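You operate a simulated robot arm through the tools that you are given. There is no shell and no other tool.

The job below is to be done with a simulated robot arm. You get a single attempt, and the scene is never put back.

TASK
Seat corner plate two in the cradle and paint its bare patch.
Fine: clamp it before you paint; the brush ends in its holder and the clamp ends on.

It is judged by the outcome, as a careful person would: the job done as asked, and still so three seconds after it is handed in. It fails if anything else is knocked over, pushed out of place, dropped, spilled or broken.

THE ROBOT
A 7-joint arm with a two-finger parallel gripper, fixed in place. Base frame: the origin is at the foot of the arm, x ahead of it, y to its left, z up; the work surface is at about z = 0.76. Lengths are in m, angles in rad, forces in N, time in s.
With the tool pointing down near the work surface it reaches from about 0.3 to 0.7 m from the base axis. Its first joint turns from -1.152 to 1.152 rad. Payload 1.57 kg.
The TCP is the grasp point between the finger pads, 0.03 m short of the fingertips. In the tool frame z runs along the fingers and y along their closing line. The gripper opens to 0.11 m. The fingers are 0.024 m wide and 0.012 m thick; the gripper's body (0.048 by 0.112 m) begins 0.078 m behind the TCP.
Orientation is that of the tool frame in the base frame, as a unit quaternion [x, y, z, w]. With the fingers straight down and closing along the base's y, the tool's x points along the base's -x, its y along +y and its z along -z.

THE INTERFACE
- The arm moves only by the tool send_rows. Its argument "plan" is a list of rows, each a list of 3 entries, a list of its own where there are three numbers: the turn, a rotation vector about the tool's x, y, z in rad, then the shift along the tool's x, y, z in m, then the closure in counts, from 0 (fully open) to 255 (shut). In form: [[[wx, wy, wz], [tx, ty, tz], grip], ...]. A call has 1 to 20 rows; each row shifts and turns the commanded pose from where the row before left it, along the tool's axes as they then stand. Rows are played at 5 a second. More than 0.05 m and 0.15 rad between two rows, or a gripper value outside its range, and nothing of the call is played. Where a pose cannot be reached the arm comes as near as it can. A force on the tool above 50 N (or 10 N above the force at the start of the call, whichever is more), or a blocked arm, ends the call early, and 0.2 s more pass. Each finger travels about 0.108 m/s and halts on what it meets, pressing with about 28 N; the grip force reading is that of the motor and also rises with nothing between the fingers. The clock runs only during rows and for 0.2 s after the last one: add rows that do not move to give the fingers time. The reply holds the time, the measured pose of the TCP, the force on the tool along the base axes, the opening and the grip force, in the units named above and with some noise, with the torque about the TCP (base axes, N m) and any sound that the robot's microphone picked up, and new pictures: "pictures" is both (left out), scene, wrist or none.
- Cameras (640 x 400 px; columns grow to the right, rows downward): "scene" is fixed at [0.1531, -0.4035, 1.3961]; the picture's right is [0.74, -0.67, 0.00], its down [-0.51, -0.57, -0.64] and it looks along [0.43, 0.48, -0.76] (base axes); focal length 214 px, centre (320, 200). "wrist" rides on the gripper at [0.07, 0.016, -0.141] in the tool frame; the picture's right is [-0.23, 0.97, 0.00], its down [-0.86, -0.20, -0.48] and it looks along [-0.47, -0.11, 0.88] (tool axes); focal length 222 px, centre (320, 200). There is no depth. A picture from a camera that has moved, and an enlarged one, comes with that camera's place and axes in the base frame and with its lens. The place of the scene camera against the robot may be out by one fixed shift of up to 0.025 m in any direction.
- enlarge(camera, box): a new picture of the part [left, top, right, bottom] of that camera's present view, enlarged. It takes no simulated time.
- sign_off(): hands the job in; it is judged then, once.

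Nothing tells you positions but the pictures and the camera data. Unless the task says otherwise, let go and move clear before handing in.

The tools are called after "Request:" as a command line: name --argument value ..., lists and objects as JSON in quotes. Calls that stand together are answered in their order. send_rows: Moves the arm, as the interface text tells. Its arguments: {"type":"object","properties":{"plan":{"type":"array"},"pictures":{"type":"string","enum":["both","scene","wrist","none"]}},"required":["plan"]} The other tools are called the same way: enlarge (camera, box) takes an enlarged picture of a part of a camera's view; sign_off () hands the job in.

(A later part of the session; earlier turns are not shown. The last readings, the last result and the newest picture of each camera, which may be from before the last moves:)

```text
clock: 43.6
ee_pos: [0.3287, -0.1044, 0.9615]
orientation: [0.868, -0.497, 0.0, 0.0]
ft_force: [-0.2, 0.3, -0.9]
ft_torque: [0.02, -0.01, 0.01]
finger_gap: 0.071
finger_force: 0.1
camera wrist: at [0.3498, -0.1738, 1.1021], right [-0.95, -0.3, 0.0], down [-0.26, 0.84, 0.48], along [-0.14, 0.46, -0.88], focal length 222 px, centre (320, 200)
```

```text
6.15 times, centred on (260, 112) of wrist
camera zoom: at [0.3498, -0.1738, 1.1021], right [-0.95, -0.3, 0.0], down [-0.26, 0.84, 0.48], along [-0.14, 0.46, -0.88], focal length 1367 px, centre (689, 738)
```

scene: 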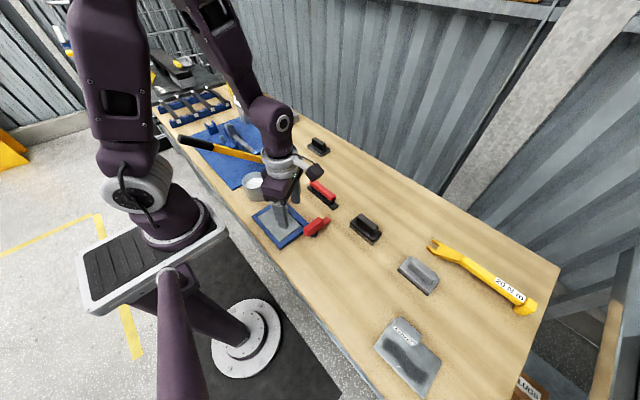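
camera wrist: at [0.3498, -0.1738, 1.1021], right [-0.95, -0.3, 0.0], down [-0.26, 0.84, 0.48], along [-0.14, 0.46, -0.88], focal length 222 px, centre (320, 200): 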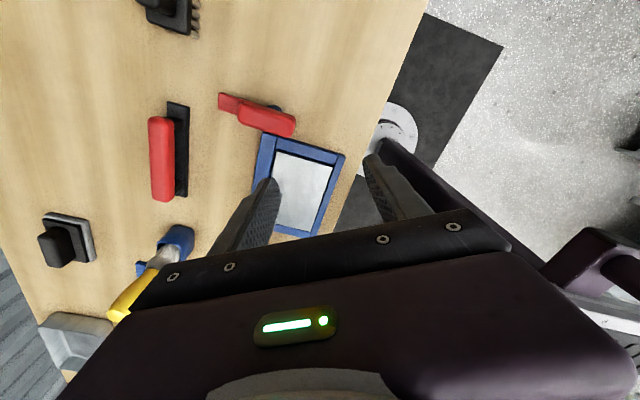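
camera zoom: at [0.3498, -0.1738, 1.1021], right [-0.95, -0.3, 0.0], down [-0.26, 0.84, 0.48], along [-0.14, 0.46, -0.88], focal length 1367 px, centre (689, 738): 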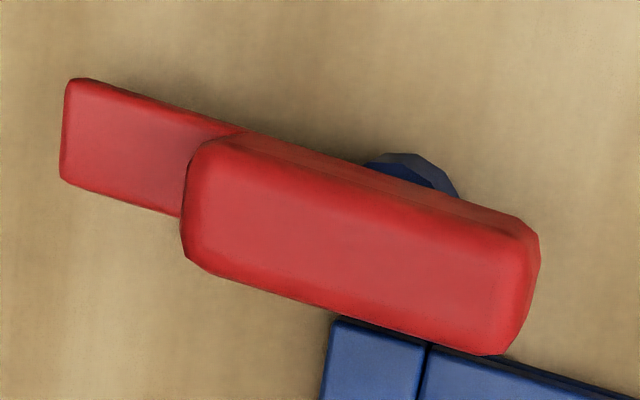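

The clamp pivot is at about (0.402, −0.110), handle 20 mm wide centred on it, arm tip at x 0.468. I'll turn back to yaw 0 and hover over the handle.

Request:
send_rows --plan '[[[0, 0, 0.14], [0, 0, 0], 160], [[0, 0, 0.14], [0, 0, 0], 160], [[0, 0, 0.14], [0, 0, 0], 160], [[0, 0, 0.14], [0, 0, 0], 160], [[0, 0, 0.14], [0, 0, 0], 160], [[0, 0, 0.14], [0, 0, 0], 160], [[0, 0, 0.14], [0, 0, 0], 160], [[0, 0, 0.14], [0, 0, 0], 160], [[0, 0, 0.14], [0, 0, 0], 160], [[0, 0, 0.14], [0, 0, 0], 160], [[0, 0, 0.14], [0, 0, 0], 160], [[0, 0, 0.14], [0, 0, 0], 160], [[0, 0, 0.14], [0, 0, 0], 160], [[0, 0, 0.14], [0, 0, 0], 160], [[0, 0, 0.14], [0, 0, 0], 160], [[0, 0, 0], [-0.0367, -0.003, 0.03], 160], [[0, 0, 0], [-0.0367, -0.003, 0.03], 160], [[0, 0, 0], [0, 0, 0], 160]]' --pictures "both"

Request:
enlarge --camera "wrist" --box '[250, 110, 390, 220]'

```text
clock: 47.4
ee_pos: [0.4025, -0.1115, 0.9028]
orientation: [0.0, 1.0, 0.0, 0.0]
ft_force: [-0.3, -0.1, 0.0]
ft_torque: [0.0, -0.01, -0.01]
finger_gap: 0.0411
finger_force: 0.0
camera wrist: at [0.3324, -0.0956, 1.0423], right [0.23, 0.97, 0.0], down [0.85, -0.2, 0.48], along [0.47, -0.11, -0.88], focal length 222 px, centre (320, 200)
```

scene: 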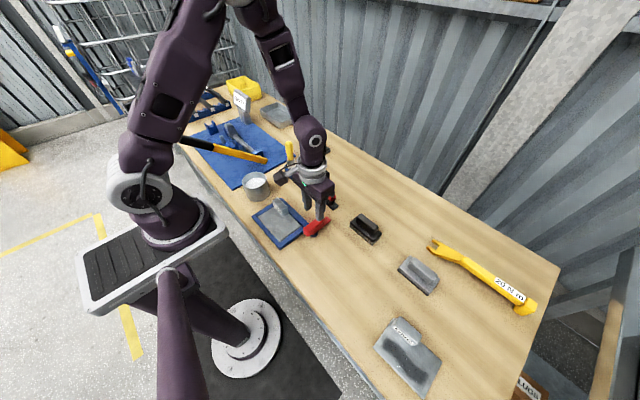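
wrist: 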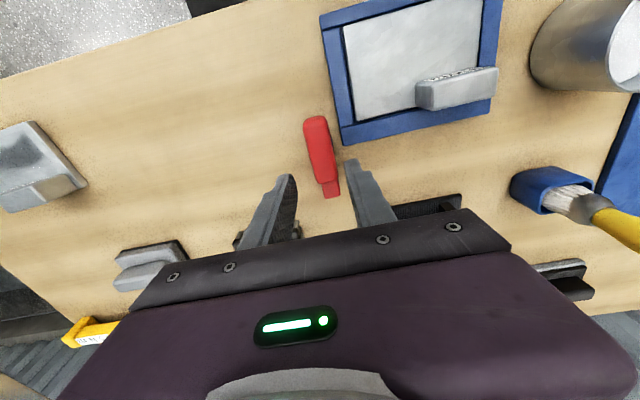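

```text
3.64 times, centred on (320, 165) of wrist
camera zoom: at [0.3324, -0.0956, 1.0423], right [0.23, 0.97, 0.0], down [0.85, -0.2, 0.48], along [0.47, -0.11, -0.88], focal length 808 px, centre (320, 327)
```

zoom: 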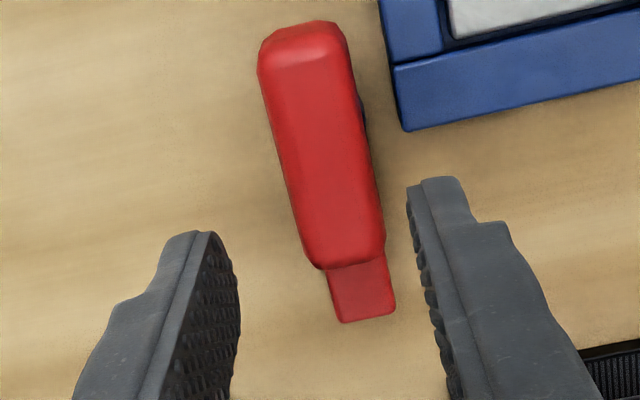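

Fingers straddle the handle correctly. Descending to put the pads beside it.

Request:
send_rows --plan '[[[0, 0, 0], [0, 0.001, 0.03], 160], [[0, 0, 0], [0, 0, 0.03], 160], [[0, 0, 0], [0, 0, 0.018], 160], [[0, 0, 0], [0, 0, 0.007], 160], [[0, 0, 0], [0, 0, 0], 160]]' --pictures "both"

Request:
enlarge --camera "scene" --box '[280, 190, 350, 245]'

Request:
enlarge --camera "wrist" --box '[250, 110, 390, 220]'

```text
clock: 48.6
ee_pos: [0.4026, -0.1103, 0.8154]
orientation: [0.0, 1.0, -0.001, 0.0]
ft_force: [0.2, -1.0, -0.1]
ft_torque: [-0.01, 0.0, 0.0]
finger_gap: 0.0409
finger_force: 0.0
camera wrist: at [0.3329, -0.0942, 0.9565], right [0.23, 0.97, 0.0], down [0.85, -0.2, 0.48], along [0.47, -0.11, -0.88], focal length 222 px, centre (320, 200)
```

scene: 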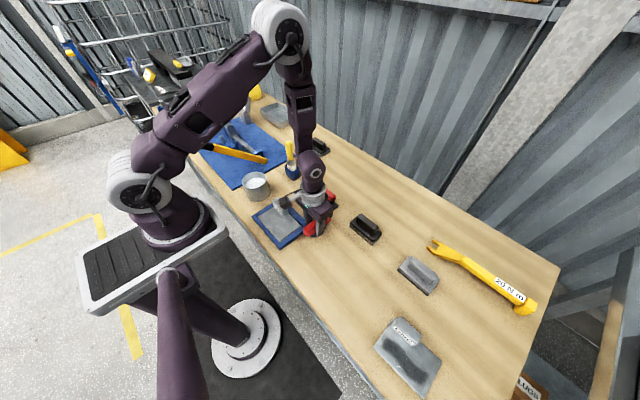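
wrist: 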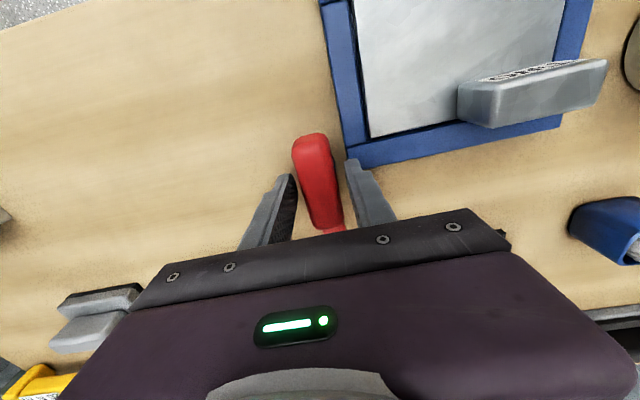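

```text
7.27 times, centred on (315, 218) of scene
camera zoom: at [0.1531, -0.4035, 1.3961], right [0.74, -0.67, 0.0], down [-0.51, -0.57, -0.64], along [0.43, 0.48, -0.76], focal length 1560 px, centre (356, 73)
```

zoom: 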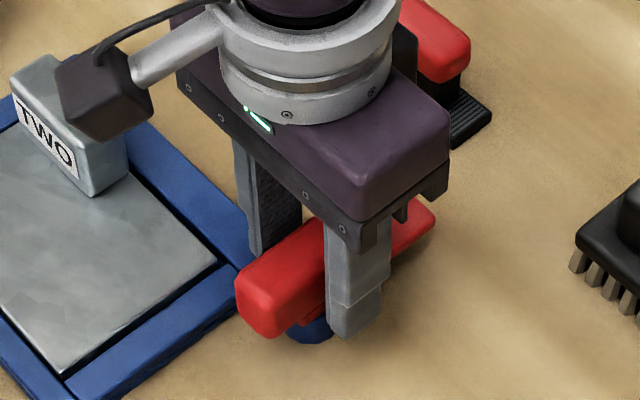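

```text
3.64 times, centred on (320, 165) of wrist
camera zoom: at [0.3329, -0.0942, 0.9565], right [0.23, 0.97, 0.0], down [0.85, -0.2, 0.48], along [0.47, -0.11, -0.88], focal length 808 px, centre (320, 327)
```

zoom: 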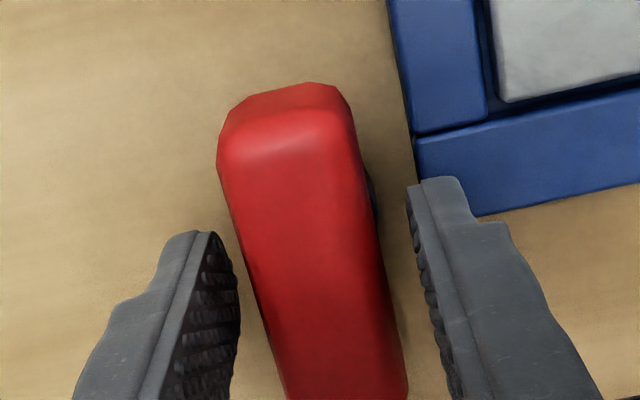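

Closing on the handle.

Request:
send_rows --plan '[[[0, 0, 0], [0, 0, 0], 200], [[0, 0, 0], [0, 0, 0], 230], [[0, 0, 0], [0, 0, 0], 255], [[0, 0, 0], [0, 0, 0], 255], [[0, 0, 0], [0, 0, 0], 255]]' --pictures "both"

Request:
enlarge --camera "scene" --box '[280, 190, 350, 245]'

```text
clock: 49.8
ee_pos: [0.4029, -0.1113, 0.816]
orientation: [0.0, 1.0, 0.0, 0.0]
ft_force: [-0.7, 8.3, -12.9]
ft_torque: [0.05, -1.14, -0.01]
finger_gap: 0.026
finger_force: 37.2
camera wrist: at [0.333, -0.0939, 0.9566], right [0.23, 0.97, 0.0], down [0.86, -0.2, 0.48], along [0.47, -0.11, -0.88], focal length 222 px, centre (320, 200)
```

scene: 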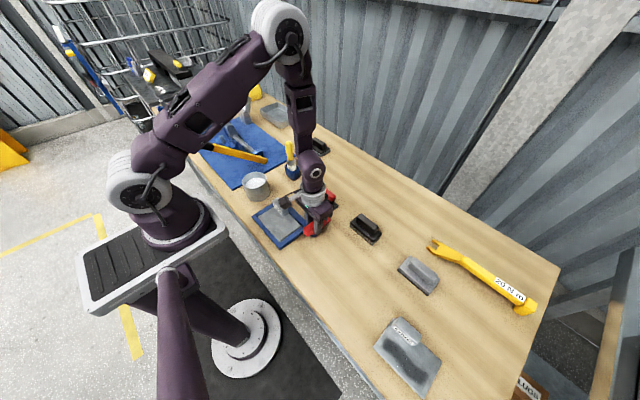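
wrist: 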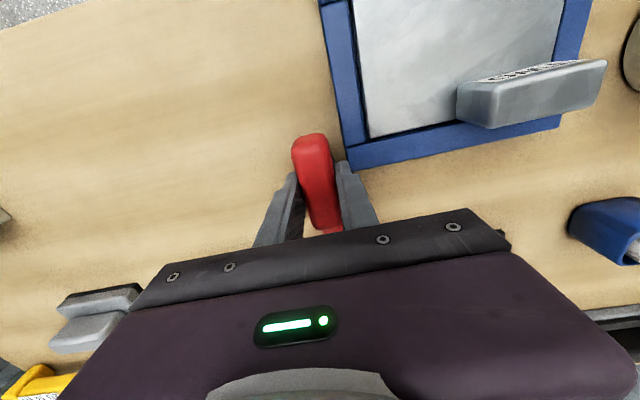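

```text
7.27 times, centred on (315, 218) of scene
camera zoom: at [0.1532, -0.4034, 1.3962], right [0.74, -0.67, 0.0], down [-0.51, -0.57, -0.64], along [0.43, 0.48, -0.76], focal length 1560 px, centre (356, 73)
```

zoom: 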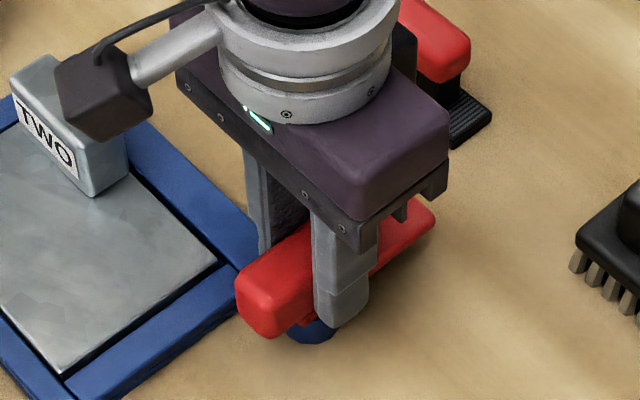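

The grip reads an unexpected downward pull and a torque about y. I'll hold still a moment and read it again before turning anything.

Request:
send_rows --plan '[[[0, 0, 0], [0, 0, 0], 255], [[0, 0, 0], [0, 0, 0], 255], [[0, 0, 0], [0, 0, 0], 255]]' --pictures "none"

Request:
enlarge --camera "wrist" --box '[250, 110, 390, 240]'

```text
clock: 50.6
ee_pos: [0.4024, -0.1111, 0.8148]
orientation: [0.0, 1.0, 0.0, 0.001]
ft_force: [1.0, 10.5, -17.1]
ft_torque: [0.04, -0.96, -0.03]
finger_gap: 0.0257
finger_force: 37.1
```

```text
3.08 times, centred on (320, 175) of wrist
camera zoom: at [0.333, -0.0939, 0.9566], right [0.23, 0.97, 0.0], down [0.86, -0.2, 0.48], along [0.47, -0.11, -0.88], focal length 684 px, centre (320, 277)
```

zoom: 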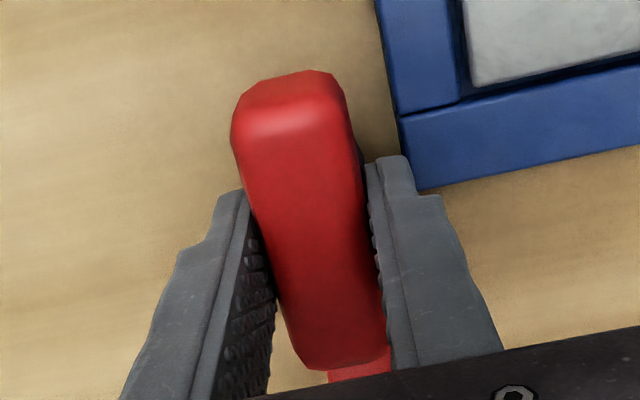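

The 26 mm gap matches the post's diameter rather than the handle's width, so I'm probably squeezing the post below. I'll open, rise 13 mm and re-grip just the handle.

Request:
send_rows --plan '[[[0, 0, 0], [0, 0, 0], 160], [[0, 0, 0], [0, 0, 0], 160], [[0, 0, 0], [0, 0, -0.007], 160], [[0, 0, 0], [0, 0, -0.006], 160], [[0, 0, 0], [0, 0, 0], 160]]' --pictures "none"

Request:
enlarge --camera "scene" --box '[280, 190, 350, 245]'

```text
clock: 51.8
ee_pos: [0.4023, -0.1101, 0.8283]
orientation: [0.001, 1.0, 0.0, 0.0]
ft_force: [-0.4, 0.2, -0.2]
ft_torque: [0.0, 0.02, 0.0]
finger_gap: 0.0408
finger_force: 0.1
```

```text
7.27 times, centred on (315, 218) of scene
camera zoom: at [0.1531, -0.4035, 1.3961], right [0.74, -0.67, 0.0], down [-0.51, -0.57, -0.64], along [0.43, 0.48, -0.76], focal length 1560 px, centre (356, 73)
```

zoom: 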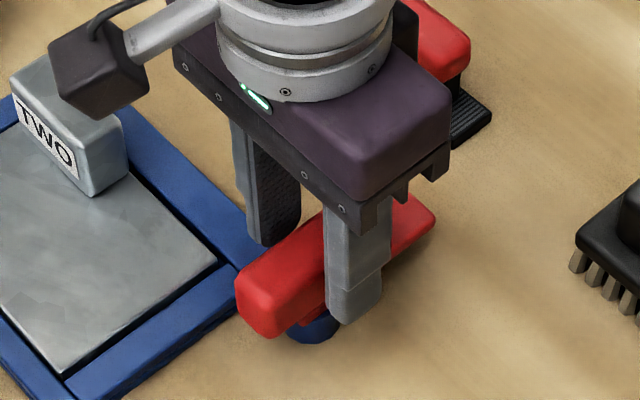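

Request:
send_rows --plan '[[[0, 0, 0], [0, 0, 0], 200], [[0, 0, 0], [0, 0, 0], 230], [[0, 0, 0], [0, 0, 0], 255], [[0, 0, 0], [0, 0, 0], 255], [[0, 0, 0], [0, 0, 0], 255]]' --pictures "wrist"

Request:
enlarge --camera "scene" --box '[280, 190, 350, 245]'

Request:
enlarge --camera "wrist" --box '[250, 110, 390, 240]'

```text
clock: 53.0
ee_pos: [0.4035, -0.1101, 0.8293]
orientation: [0.0, 1.0, 0.0, 0.0]
ft_force: [1.5, 9.6, 8.6]
ft_torque: [0.3, 0.3, 0.0]
finger_gap: 0.0259
finger_force: 36.8
camera wrist: at [0.3328, -0.0939, 0.9694], right [0.23, 0.97, 0.0], down [0.86, -0.2, 0.48], along [0.47, -0.11, -0.88], focal length 222 px, centre (320, 200)
```

wrist: 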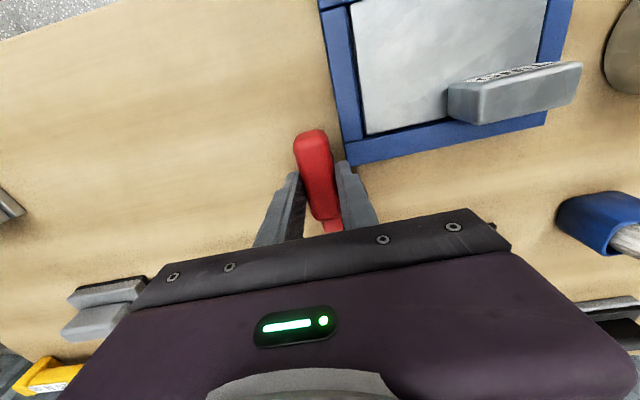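

```text
7.27 times, centred on (315, 218) of scene
camera zoom: at [0.153, -0.4033, 1.3962], right [0.74, -0.67, 0.0], down [-0.51, -0.57, -0.64], along [0.43, 0.48, -0.76], focal length 1560 px, centre (356, 73)
```

zoom: 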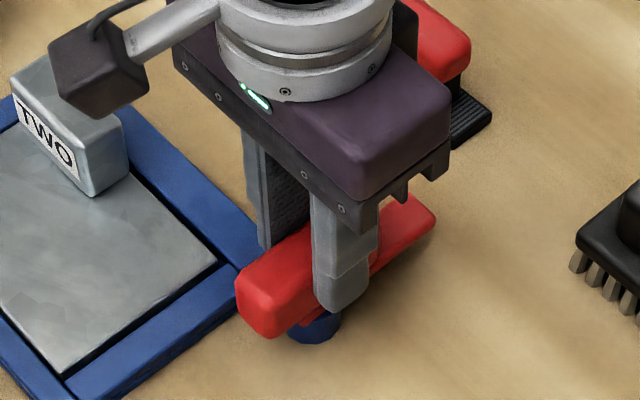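

```text
3.08 times, centred on (320, 175) of wrist
camera zoom: at [0.3328, -0.0939, 0.9694], right [0.23, 0.97, 0.0], down [0.86, -0.2, 0.48], along [0.47, -0.11, -0.88], focal length 684 px, centre (320, 277)
```

zoom: 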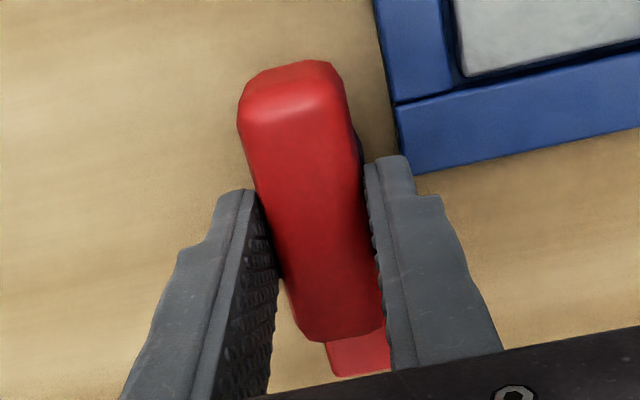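

The gap is 26 mm at this height too, so that is simply the handle's width and the grip is good. The side force says the hand is slightly off in −y; I'll shift +1 mm to relieve it before turning.

Request:
send_rows --plan '[[[0, 0, 0], [0, 0.001, 0.001], 255], [[0, 0, 0], [0, 0, 0], 255], [[0, 0, 0], [0, 0, 0], 255]]' --pictures "none"

```text
clock: 53.8
ee_pos: [0.4028, -0.1096, 0.8265]
orientation: [-0.001, 1.0, -0.001, 0.001]
ft_force: [-2.8, -1.8, 31.8]
ft_torque: [0.17, 0.04, 0.13]
finger_gap: 0.0258
finger_force: 36.1
```

Request:
send_rows --plan '[[[0, 0, 0], [0, 0, -0.0014], 255], [[0, 0, 0], [0, 0, 0], 255], [[0, 0, -0.04], [0, 0, 0], 255], [[0, 0, -0.04], [0, 0, 0], 255], [[0, 0, 0], [0, 0, 0], 255]]' --pictures "none"

Request:
enlarge --camera "scene" --box '[280, 190, 350, 245]'

```text
clock: 55.0
ee_pos: [0.4019, -0.1092, 0.8292]
orientation: [-0.04, 0.999, 0.0, -0.001]
ft_force: [-0.4, -13.0, -32.6]
ft_torque: [-0.17, 0.14, 0.07]
finger_gap: 0.0258
finger_force: 36.9
```

```text
7.27 times, centred on (315, 218) of scene
camera zoom: at [0.1535, -0.4039, 1.3959], right [0.74, -0.67, 0.0], down [-0.51, -0.57, -0.64], along [0.43, 0.48, -0.76], focal length 1560 px, centre (356, 73)
```

zoom: 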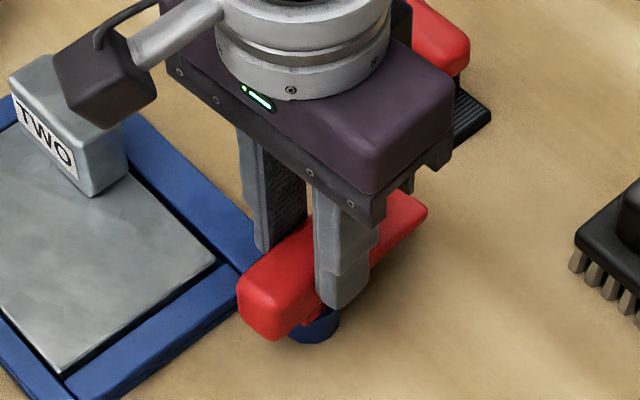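

The lever turns easily about its post (0.08 rad so far), but the tight grip builds up vertical strain. I'll loosen to a loose fork around the handle (gap ~29 mm) and turn it that way.

Request:
send_rows --plan '[[[0, 0, 0], [0, 0, 0], 188], [[0, 0, 0], [0, -0.0005, 0], 188], [[0, 0, -0.1], [0, 0, 0], 188], [[0, 0, -0.1], [0, 0, 0], 188], [[0, 0, -0.1], [0, 0, 0], 188], [[0, 0, -0.1], [0, 0, 0], 188], [[0, 0, 0], [0, 0, 0], 188]]' --pictures "wrist"

Request:
enlarge --camera "scene" --box '[280, 190, 350, 245]'

```text
clock: 56.6
ee_pos: [0.4029, -0.1092, 0.828]
orientation: [-0.238, 0.971, 0.0, 0.0]
ft_force: [-1.4, 1.5, -0.4]
ft_torque: [0.05, -0.01, 0.0]
finger_gap: 0.0298
finger_force: 0.4
camera wrist: at [0.3332, -0.1279, 0.97], right [-0.25, 0.97, 0.0], down [0.85, 0.22, 0.48], along [0.46, 0.12, -0.88], focal length 222 px, centre (320, 200)
```

wrist: 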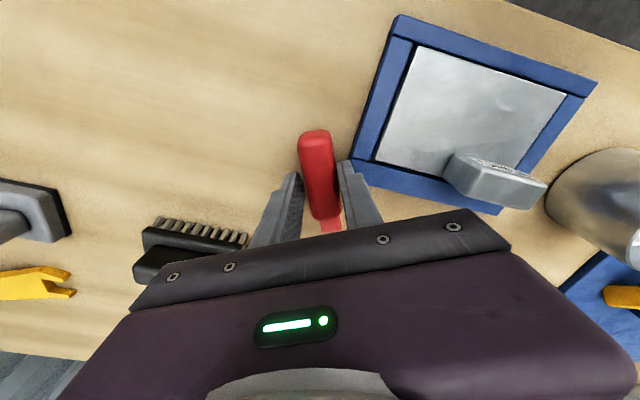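

```text
7.27 times, centred on (315, 218) of scene
camera zoom: at [0.1531, -0.4035, 1.3961], right [0.74, -0.67, 0.0], down [-0.51, -0.57, -0.64], along [0.43, 0.48, -0.76], focal length 1560 px, centre (356, 73)
```

zoom: 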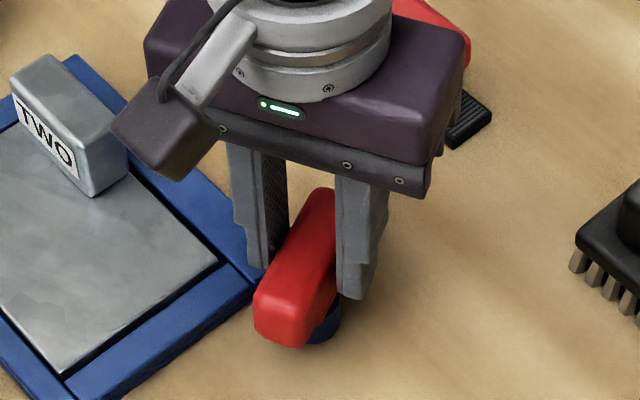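

The lever follows smoothly. Continuing to turn toward 90°.

Request:
send_rows --plan '[[[0, 0, -0.12], [0, 0, 0], 188], [[0, 0, -0.12], [0, 0, 0], 188], [[0, 0, -0.12], [0, 0, 0], 188], [[0, 0, -0.12], [0, 0, 0], 188], [[0, 0, -0.12], [0, 0, 0], 188], [[0, 0, -0.12], [0, 0, 0], 188], [[0, 0, -0.12], [0, 0, 0], 188], [[0, 0, -0.12], [0, 0, 0], 188], [[0, 0, 0], [0, 0, 0], 188]]' --pictures "wrist"

Request:
enlarge --camera "scene" --box '[270, 185, 350, 245]'

```text
clock: 58.6
ee_pos: [0.4026, -0.1095, 0.8284]
orientation: [-0.66, 0.751, 0.001, 0.0]
ft_force: [-7.6, 1.3, 0.3]
ft_torque: [0.01, 0.05, -0.09]
finger_gap: 0.0353
finger_force: 3.1
camera wrist: at [0.3772, -0.1764, 0.9697], right [-0.94, 0.35, 0.0], down [0.31, 0.82, 0.48], along [0.17, 0.45, -0.88], focal length 222 px, centre (320, 200)
```

wrist: 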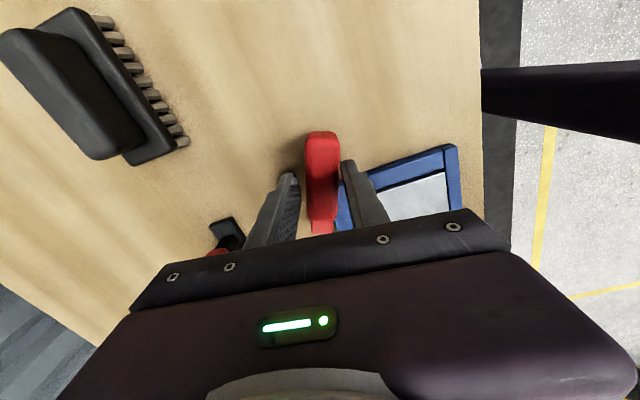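

```text
6.67 times, centred on (310, 215) of scene
camera zoom: at [0.1529, -0.4035, 1.3962], right [0.74, -0.67, 0.0], down [-0.51, -0.57, -0.64], along [0.43, 0.48, -0.76], focal length 1430 px, centre (387, 100)
```

zoom: 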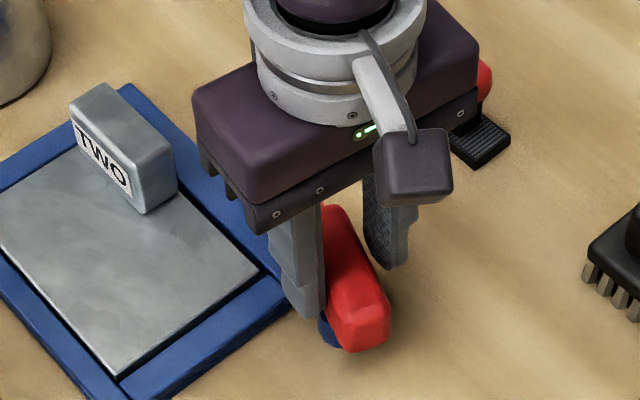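

The fork has been pushed open a bit and the lever seems to lag behind at around 60°. I'll look closer before pushing further.

Request:
enlarge --camera "wrist" --box '[260, 120, 400, 240]'

Request:
enlarge --camera "scene" --box '[300, 210, 340, 245]'

```text
3.33 times, centred on (330, 180) of wrist
camera zoom: at [0.3772, -0.1764, 0.9697], right [-0.94, 0.35, 0.0], down [0.31, 0.82, 0.48], along [0.17, 0.45, -0.88], focal length 740 px, centre (287, 267)
```

zoom: 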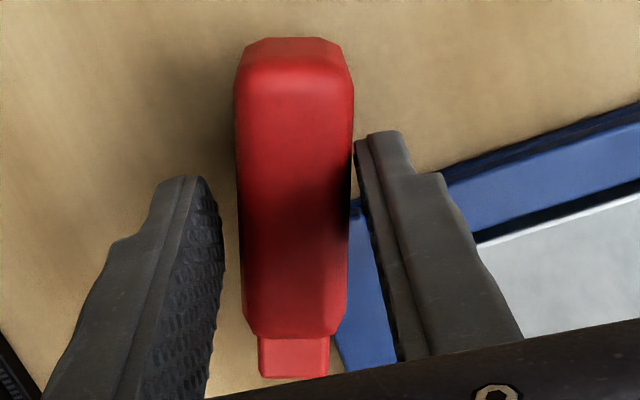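

```text
11.43 times, centred on (320, 228) of scene
camera zoom: at [0.1529, -0.4035, 1.3962], right [0.74, -0.67, 0.0], down [-0.51, -0.57, -0.64], along [0.43, 0.48, -0.76], focal length 2451 px, centre (320, -114)
```

zoom: 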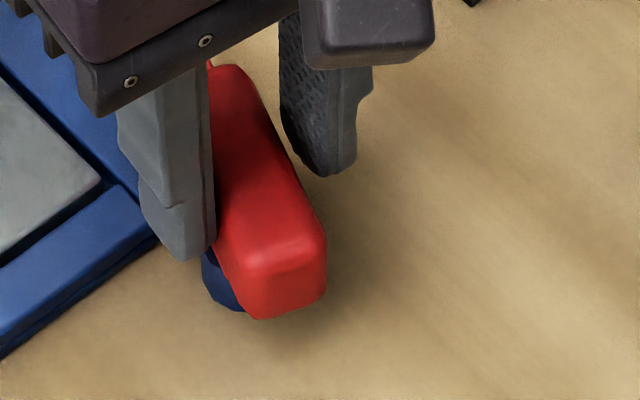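

The lever lags only by the fork's slack; the side force comes from my TCP sitting about 2.5 mm off the pivot in x. I'll recentre and carry on turning.

Request:
send_rows --plan '[[[0, 0, 0], [0, 0.0025, 0], 188], [[0, 0, 0], [0, 0, 0], 188], [[0, 0, -0.12], [0, 0, 0], 188], [[0, 0, -0.12], [0, 0, 0], 188], [[0, 0, 0], [0, 0, 0], 188]]' --pictures "wrist"

Request:
enlarge --camera "wrist" --box '[260, 120, 400, 240]'

Request:
enlarge --camera "scene" --box '[270, 185, 350, 245]'

```text
clock: 59.8
ee_pos: [0.3995, -0.1081, 0.8299]
orientation: [0.746, -0.666, 0.0, 0.0]
ft_force: [-0.2, 0.0, -0.2]
ft_torque: [-0.02, 0.0, 0.01]
finger_gap: 0.0295
finger_force: 0.0
camera wrist: at [0.3915, -0.1796, 0.9701], right [-0.99, 0.12, 0.0], down [0.1, 0.87, 0.48], along [0.06, 0.47, -0.88], focal length 222 px, centre (320, 200)
```

wrist: 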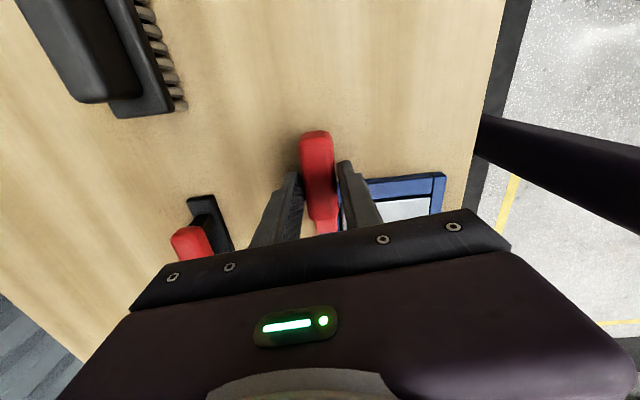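

```text
3.33 times, centred on (330, 180) of wrist
camera zoom: at [0.3915, -0.1796, 0.9701], right [-0.99, 0.12, 0.0], down [0.1, 0.87, 0.48], along [0.06, 0.47, -0.88], focal length 740 px, centre (287, 267)
```

zoom: 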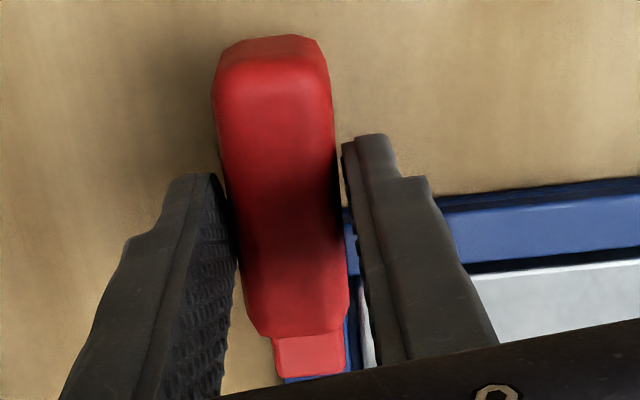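

```text
6.67 times, centred on (310, 215) of scene
camera zoom: at [0.1531, -0.4035, 1.3961], right [0.74, -0.67, 0.0], down [-0.51, -0.57, -0.64], along [0.43, 0.48, -0.76], focal length 1430 px, centre (387, 100)
```

zoom: 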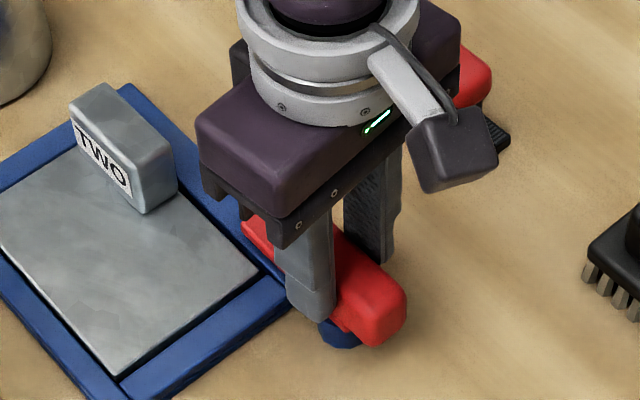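

Recentred; no strain and the lever follows at about 90°. Continuing in steps to bring the arm over the plate corner.

Request:
send_rows --plan '[[[0, 0, -0.1], [0, 0, 0], 188], [[0, 0, -0.1], [0, 0, 0], 188], [[0, 0, -0.1], [0, 0, 0], 188], [[0, 0, 0], [0, 0, 0], 188]]' --pictures "none"

Request:
enlarge --camera "wrist" --box '[260, 120, 400, 240]'

Request:
enlarge --camera "scene" --box '[270, 185, 350, 245]'

```text
clock: 60.8
ee_pos: [0.3996, -0.1074, 0.8295]
orientation: [0.837, -0.547, 0.0, 0.0]
ft_force: [-1.2, 0.0, -0.3]
ft_torque: [0.0, 0.0, 0.02]
finger_gap: 0.0289
finger_force: 0.1
```

```text
3.33 times, centred on (330, 180) of wrist
camera zoom: at [0.4129, -0.1789, 0.9703], right [-0.98, -0.18, 0.0], down [-0.16, 0.86, 0.48], along [-0.09, 0.47, -0.88], focal length 740 px, centre (287, 267)
```

zoom: 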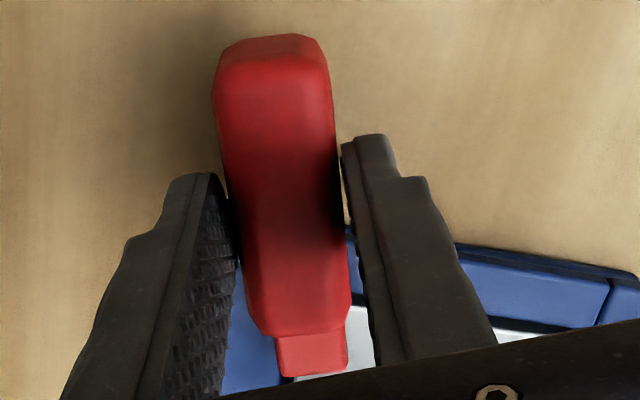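

```text
6.67 times, centred on (310, 215) of scene
camera zoom: at [0.1531, -0.4035, 1.3961], right [0.74, -0.67, 0.0], down [-0.51, -0.57, -0.64], along [0.43, 0.48, -0.76], focal length 1430 px, centre (387, 100)
```

zoom: 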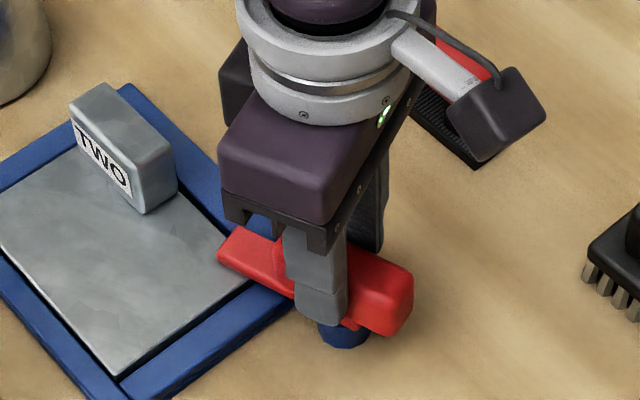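

The arm now reaches over the plate's corner with no resistance. A little further, watching for a stop.

Request:
send_rows --plan '[[[0, 0, -0.08], [0, 0, 0], 188], [[0, 0, -0.08], [0, 0, 0], 188], [[0, 0, -0.08], [0, 0, 0], 188], [[0, 0, 0], [0, 0, 0], 188]]' --pictures "none"

Request:
enlarge --camera "wrist" --box '[260, 120, 400, 240]'

Request:
enlarge --camera "scene" --box '[270, 185, 350, 245]'

```text
clock: 61.8
ee_pos: [0.4003, -0.109, 0.8304]
orientation: [0.896, -0.445, 0.001, 0.0]
ft_force: [9.6, -1.3, 0.5]
ft_torque: [-0.53, -0.25, -2.1]
finger_gap: 0.0343
finger_force: 41.6
```

```text
3.33 times, centred on (330, 180) of wrist
camera zoom: at [0.4289, -0.1747, 0.9705], right [-0.91, -0.41, 0.0], down [-0.36, 0.8, 0.48], along [-0.19, 0.44, -0.88], focal length 740 px, centre (287, 267)
```

zoom: 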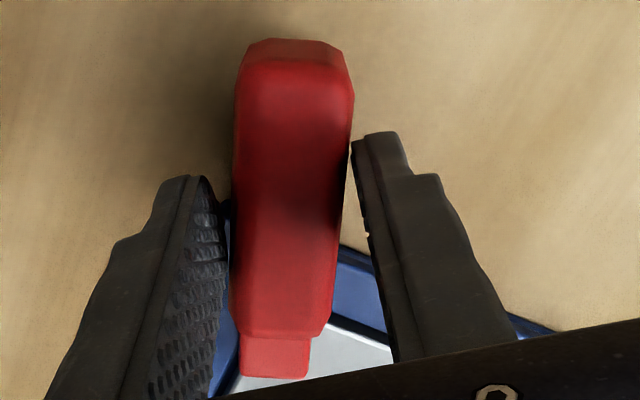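

```text
6.67 times, centred on (310, 215) of scene
camera zoom: at [0.1533, -0.4036, 1.3961], right [0.74, -0.67, 0.0], down [-0.51, -0.57, -0.64], along [0.43, 0.48, -0.76], focal length 1430 px, centre (387, 100)
```

zoom: 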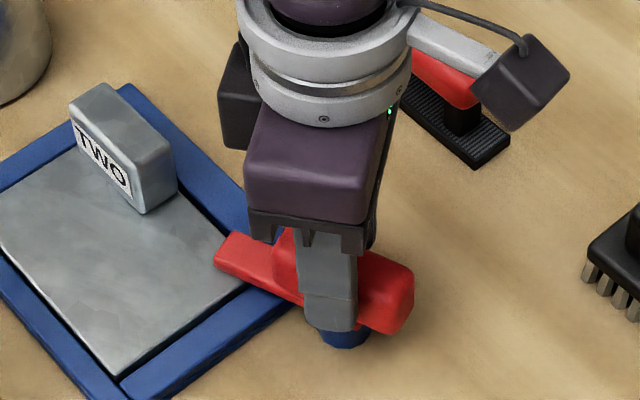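

The lever reached a firm stop (2 N·m), with its arm over the plate: clamp on. I'll back off the twist, open the fork, and lift away without touching the lever.

Request:
send_rows --plan '[[[0, 0, 0.08], [0, 0, 0], 188], [[0, 0, 0.08], [0, 0, 0], 175], [[0, 0, 0.06], [0, 0, 0], 150], [[0, 0, 0], [0, 0, 0], 140], [[0, 0, 0], [0, 0, 0], 140], [[0, 0, 0], [0, 0, -0.03], 140], [[0, 0, 0], [0, 0, -0.04], 140], [[0, 0, 0], [0, 0, -0.04], 140], [[0, 0, 0], [0, 0, 0], 140]]' --pictures "both"

Request:
enlarge --camera "scene" --box '[240, 185, 350, 255]'

Request:
enlarge --camera "wrist" --box '[220, 100, 420, 240]'

```text
clock: 63.8
ee_pos: [0.3989, -0.1082, 0.9386]
orientation: [0.841, -0.541, -0.001, 0.0]
ft_force: [-0.5, 0.0, -0.9]
ft_torque: [0.0, -0.02, 0.02]
finger_gap: 0.0494
finger_force: 0.0
camera wrist: at [0.4141, -0.1792, 1.0797], right [-0.98, -0.2, 0.0], down [-0.17, 0.86, 0.48], along [-0.1, 0.47, -0.88], focal length 222 px, centre (320, 200)
```

scene: 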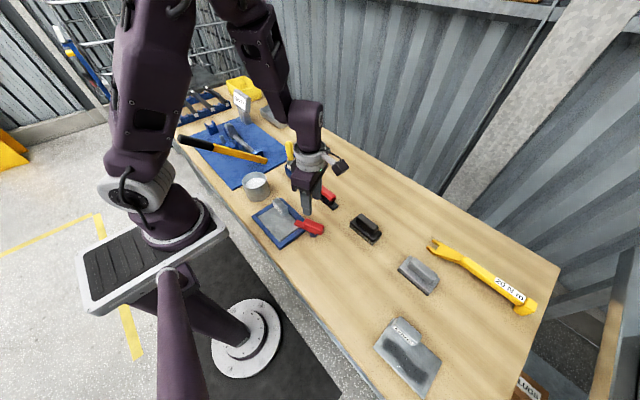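
wrist: 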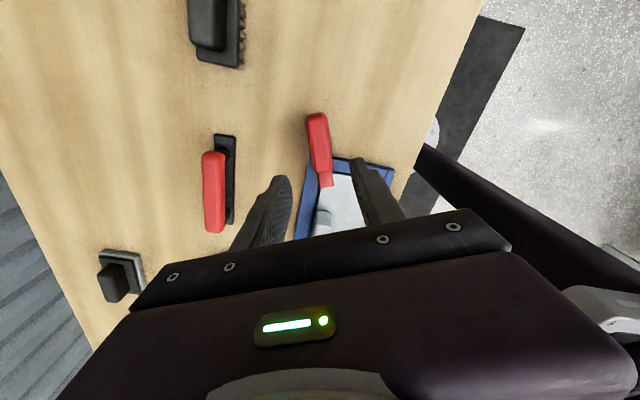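

```text
5.71 times, centred on (295, 220) of scene
camera zoom: at [0.1531, -0.4035, 1.3961], right [0.74, -0.67, 0.0], down [-0.51, -0.57, -0.64], along [0.43, 0.48, -0.76], focal length 1226 px, centre (463, 86)
```

zoom: 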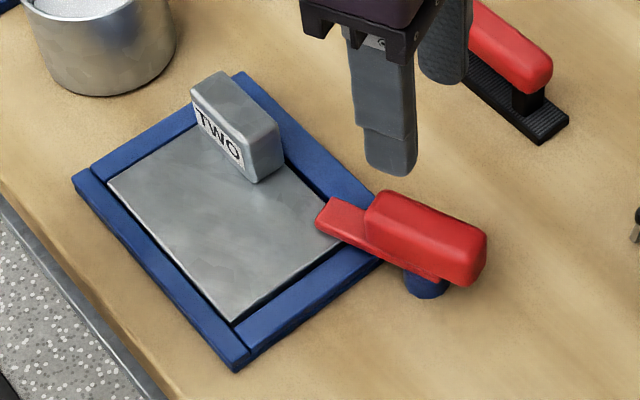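

```text
2.86 times, centred on (320, 170) of wrist
camera zoom: at [0.4141, -0.1792, 1.0797], right [-0.98, -0.2, 0.0], down [-0.17, 0.86, 0.48], along [-0.1, 0.47, -0.88], focal length 635 px, centre (320, 286)
```

zoom: 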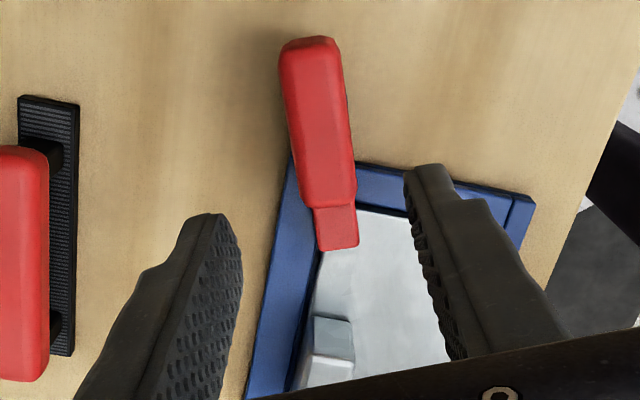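

Clamp is on: its arm lies over the plate's corner and the plate still sits flush. Before painting I'll scrutinise TWO's top face once more at high magnification.

Request:
enlarge --camera "scene" --box '[258, 205, 308, 245]'

Request:
enlarge --camera "scene" --box '[258, 205, 284, 225]'

Request:
enlarge --camera "scene" --box '[270, 220, 296, 240]'

Request:
enlarge --camera "scene" --box '[378, 325, 438, 395]'

```text
10.00 times, centred on (283, 225) of scene
camera zoom: at [0.1531, -0.4035, 1.3961], right [0.74, -0.67, 0.0], down [-0.51, -0.57, -0.64], along [0.43, 0.48, -0.76], focal length 2145 px, centre (690, -50)
```

zoom: 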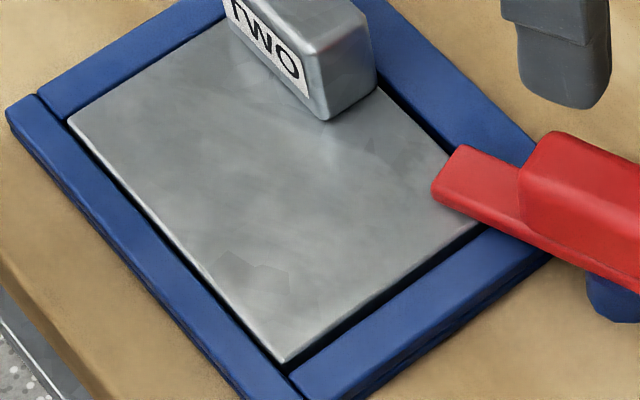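

```text
16.00 times, centred on (271, 215) of scene
camera zoom: at [0.1531, -0.4035, 1.3961], right [0.74, -0.67, 0.0], down [-0.51, -0.57, -0.64], along [0.43, 0.48, -0.76], focal length 3432 px, centre (1104, -40)
```

zoom: 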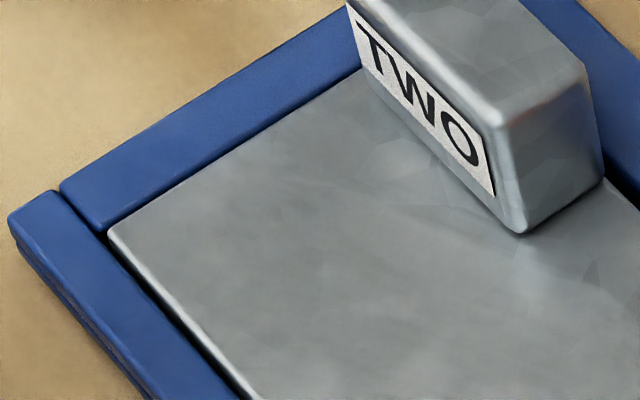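

```text
16.00 times, centred on (283, 230) of scene
camera zoom: at [0.1531, -0.4035, 1.3961], right [0.74, -0.67, 0.0], down [-0.51, -0.57, -0.64], along [0.43, 0.48, -0.76], focal length 3432 px, centre (912, -280)
```

zoom: 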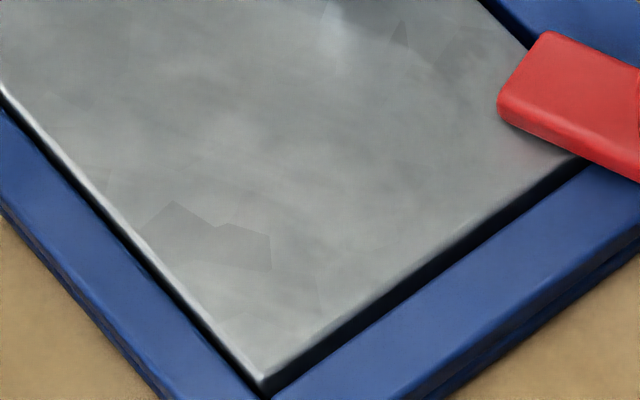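

```text
5.71 times, centred on (408, 360) of scene
camera zoom: at [0.1531, -0.4035, 1.3961], right [0.74, -0.67, 0.0], down [-0.51, -0.57, -0.64], along [0.43, 0.48, -0.76], focal length 1226 px, centre (-183, -714)
```

zoom: 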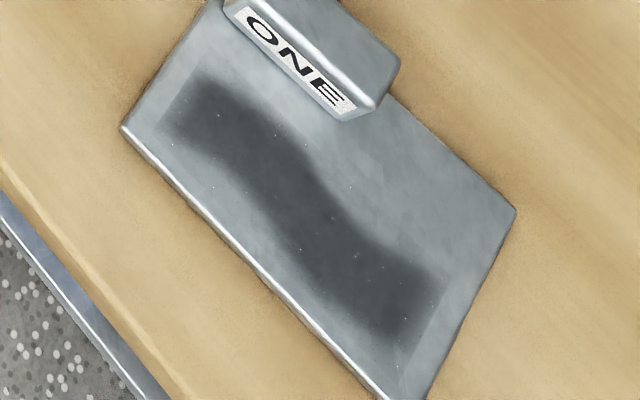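

I'm confident no patch is visible on TWO; the matching place on plate ONE (the strip opposite the lug) is my reference for where the patch belongs. Next I'll survey the brush and pot: turn back to yaw 0 and move toward the brush.

Request:
send_rows --plan '[[[0, 0, 0.1429], [0, 0, -0.008], 0], [[0, 0, 0.1429], [0, 0, -0.008], 0], [[0, 0, 0.1429], [0, 0, -0.008], 0], [[0, 0, 0.1429], [0, 0, -0.008], 0], [[0, 0, 0.1429], [0, 0, -0.008], 0], [[0, 0, 0.1429], [0, 0, -0.008], 0], [[0, 0, 0.1429], [0, 0, -0.008], 0], [[0, 0, 0.1429], [0, 0, -0.008], 0], [[0, 0, 0.1429], [0, 0, -0.008], 0], [[0, 0, 0.1429], [0, 0, -0.008], 0], [[0, 0, 0.1429], [0, 0, -0.008], 0], [[0, 0, 0.1429], [0, 0, -0.008], 0], [[0, 0, 0.1429], [0, 0, -0.008], 0], [[0, 0, 0.1423], [0, 0, -0.008], 0], [[0, 0, 0], [0, 0.045, 0], 0], [[0, 0, 0], [0, 0.045, 0], 0], [[0, 0, 0], [0, 0.045, 0], 0], [[0, 0, 0], [0, 0.045, 0], 0], [[0, 0, 0], [0, 0.045, 0], 0], [[0, 0, 0], [0, 0, 0], 0]]' --pictures "both"

Request:
enlarge --camera "wrist" --box '[240, 60, 480, 210]'

Request:
enlarge --camera "scene" --box '[265, 130, 315, 190]'

```text
clock: 68.0
ee_pos: [0.4011, 0.1169, 1.053]
orientation: [0.0, 1.0, 0.0, -0.001]
ft_force: [0.2, -0.2, 0.9]
ft_torque: [0.03, 0.0, -0.01]
finger_gap: 0.11
finger_force: 0.1
camera wrist: at [0.3317, 0.1342, 1.1939], right [0.23, 0.97, 0.0], down [0.85, -0.2, 0.48], along [0.47, -0.11, -0.88], focal length 222 px, centre (320, 200)
```

scene: 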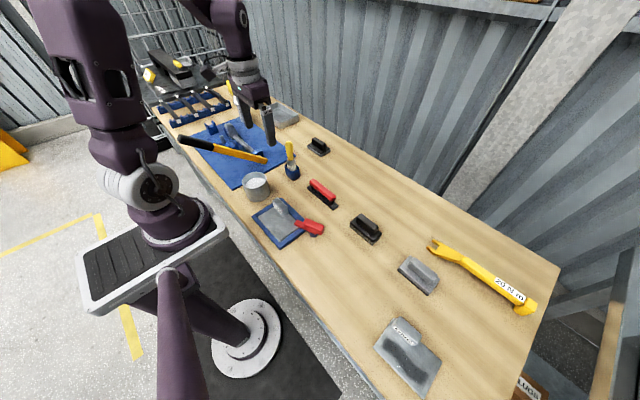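
wrist: 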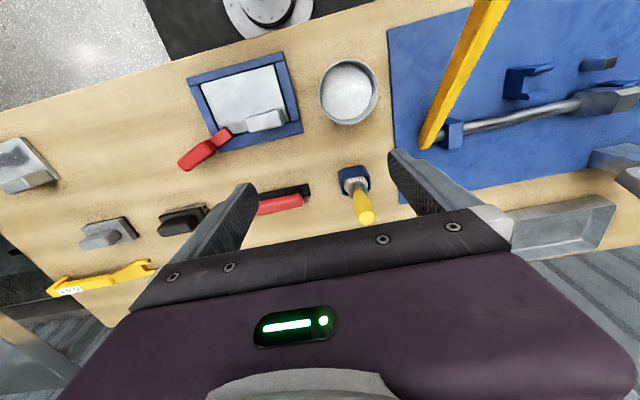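

```text
2.67 times, centred on (360, 135) of wrist
camera zoom: at [0.3317, 0.1342, 1.1939], right [0.23, 0.97, 0.0], down [0.85, -0.2, 0.48], along [0.47, -0.11, -0.88], focal length 592 px, centre (213, 373)
```

zoom: 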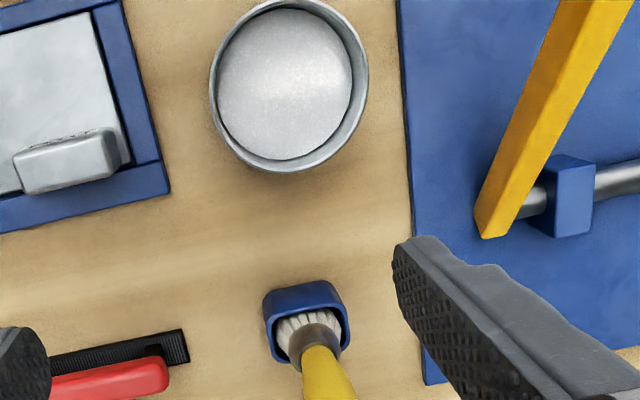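

```text
6.67 times, centred on (290, 160) of scene
camera zoom: at [0.1531, -0.4035, 1.3961], right [0.74, -0.67, 0.0], down [-0.51, -0.57, -0.64], along [0.43, 0.48, -0.76], focal length 1430 px, centre (520, 467)
```

zoom: 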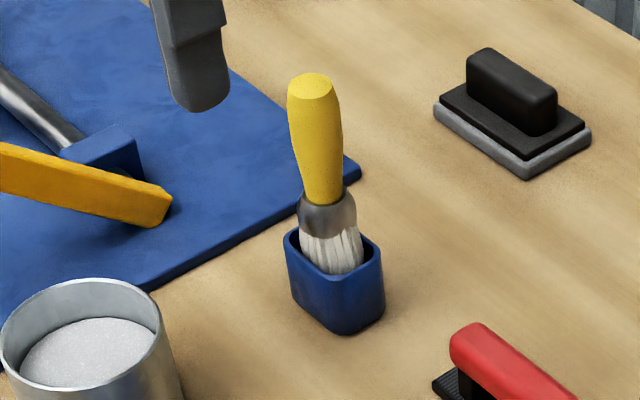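

The brush stands upright in its cup near (0.518, 0.16), handle about 30 mm thick with its top near z 0.92; the pot is near (0.356, 0.168), rim about z 0.84 and paint about 2 cm down. I'll hover over the brush to refine its position.

Request:
send_rows --plan '[[[0, 0, 0], [-0.039, 0.0143, 0.01], 0], [[0, 0, 0], [-0.039, 0.0143, 0.01], 0], [[0, 0, 0], [-0.039, 0.0143, 0.01], 0], [[0, 0, 0], [0, 0, 0], 0]]' --pictures "both"

Request:
enlarge --camera "wrist" --box '[240, 90, 400, 230]'

```text
clock: 69.0
ee_pos: [0.5161, 0.1592, 1.0188]
orientation: [0.0, 1.0, 0.0, 0.0]
ft_force: [-0.1, -0.2, 0.3]
ft_torque: [0.0, 0.0, -0.01]
finger_gap: 0.1101
finger_force: 0.0
camera wrist: at [0.4463, 0.1767, 1.1604], right [0.23, 0.97, 0.0], down [0.86, -0.2, 0.48], along [0.47, -0.11, -0.88], focal length 222 px, centre (320, 200)
```

scene: 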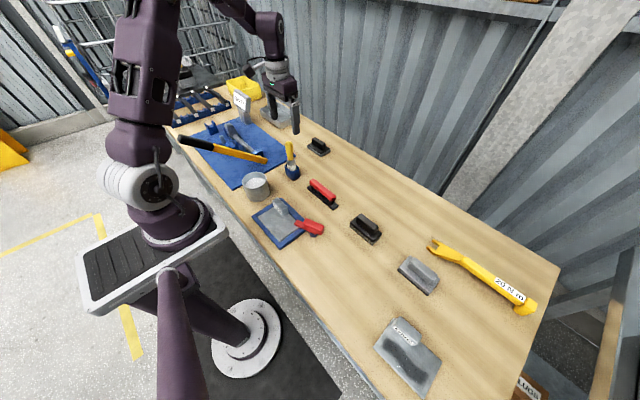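
wrist: 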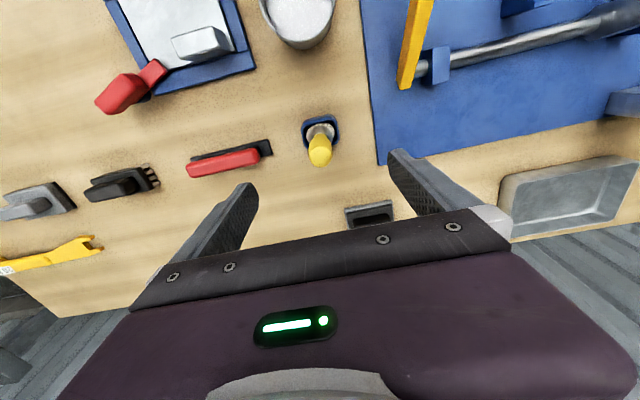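

```text
2.86 times, centred on (320, 160) of wrist
camera zoom: at [0.4463, 0.1767, 1.1604], right [0.23, 0.97, 0.0], down [0.86, -0.2, 0.48], along [0.47, -0.11, -0.88], focal length 635 px, centre (320, 314)
```

zoom: 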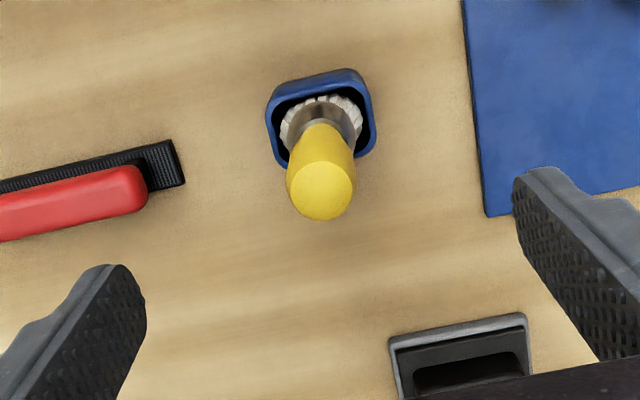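

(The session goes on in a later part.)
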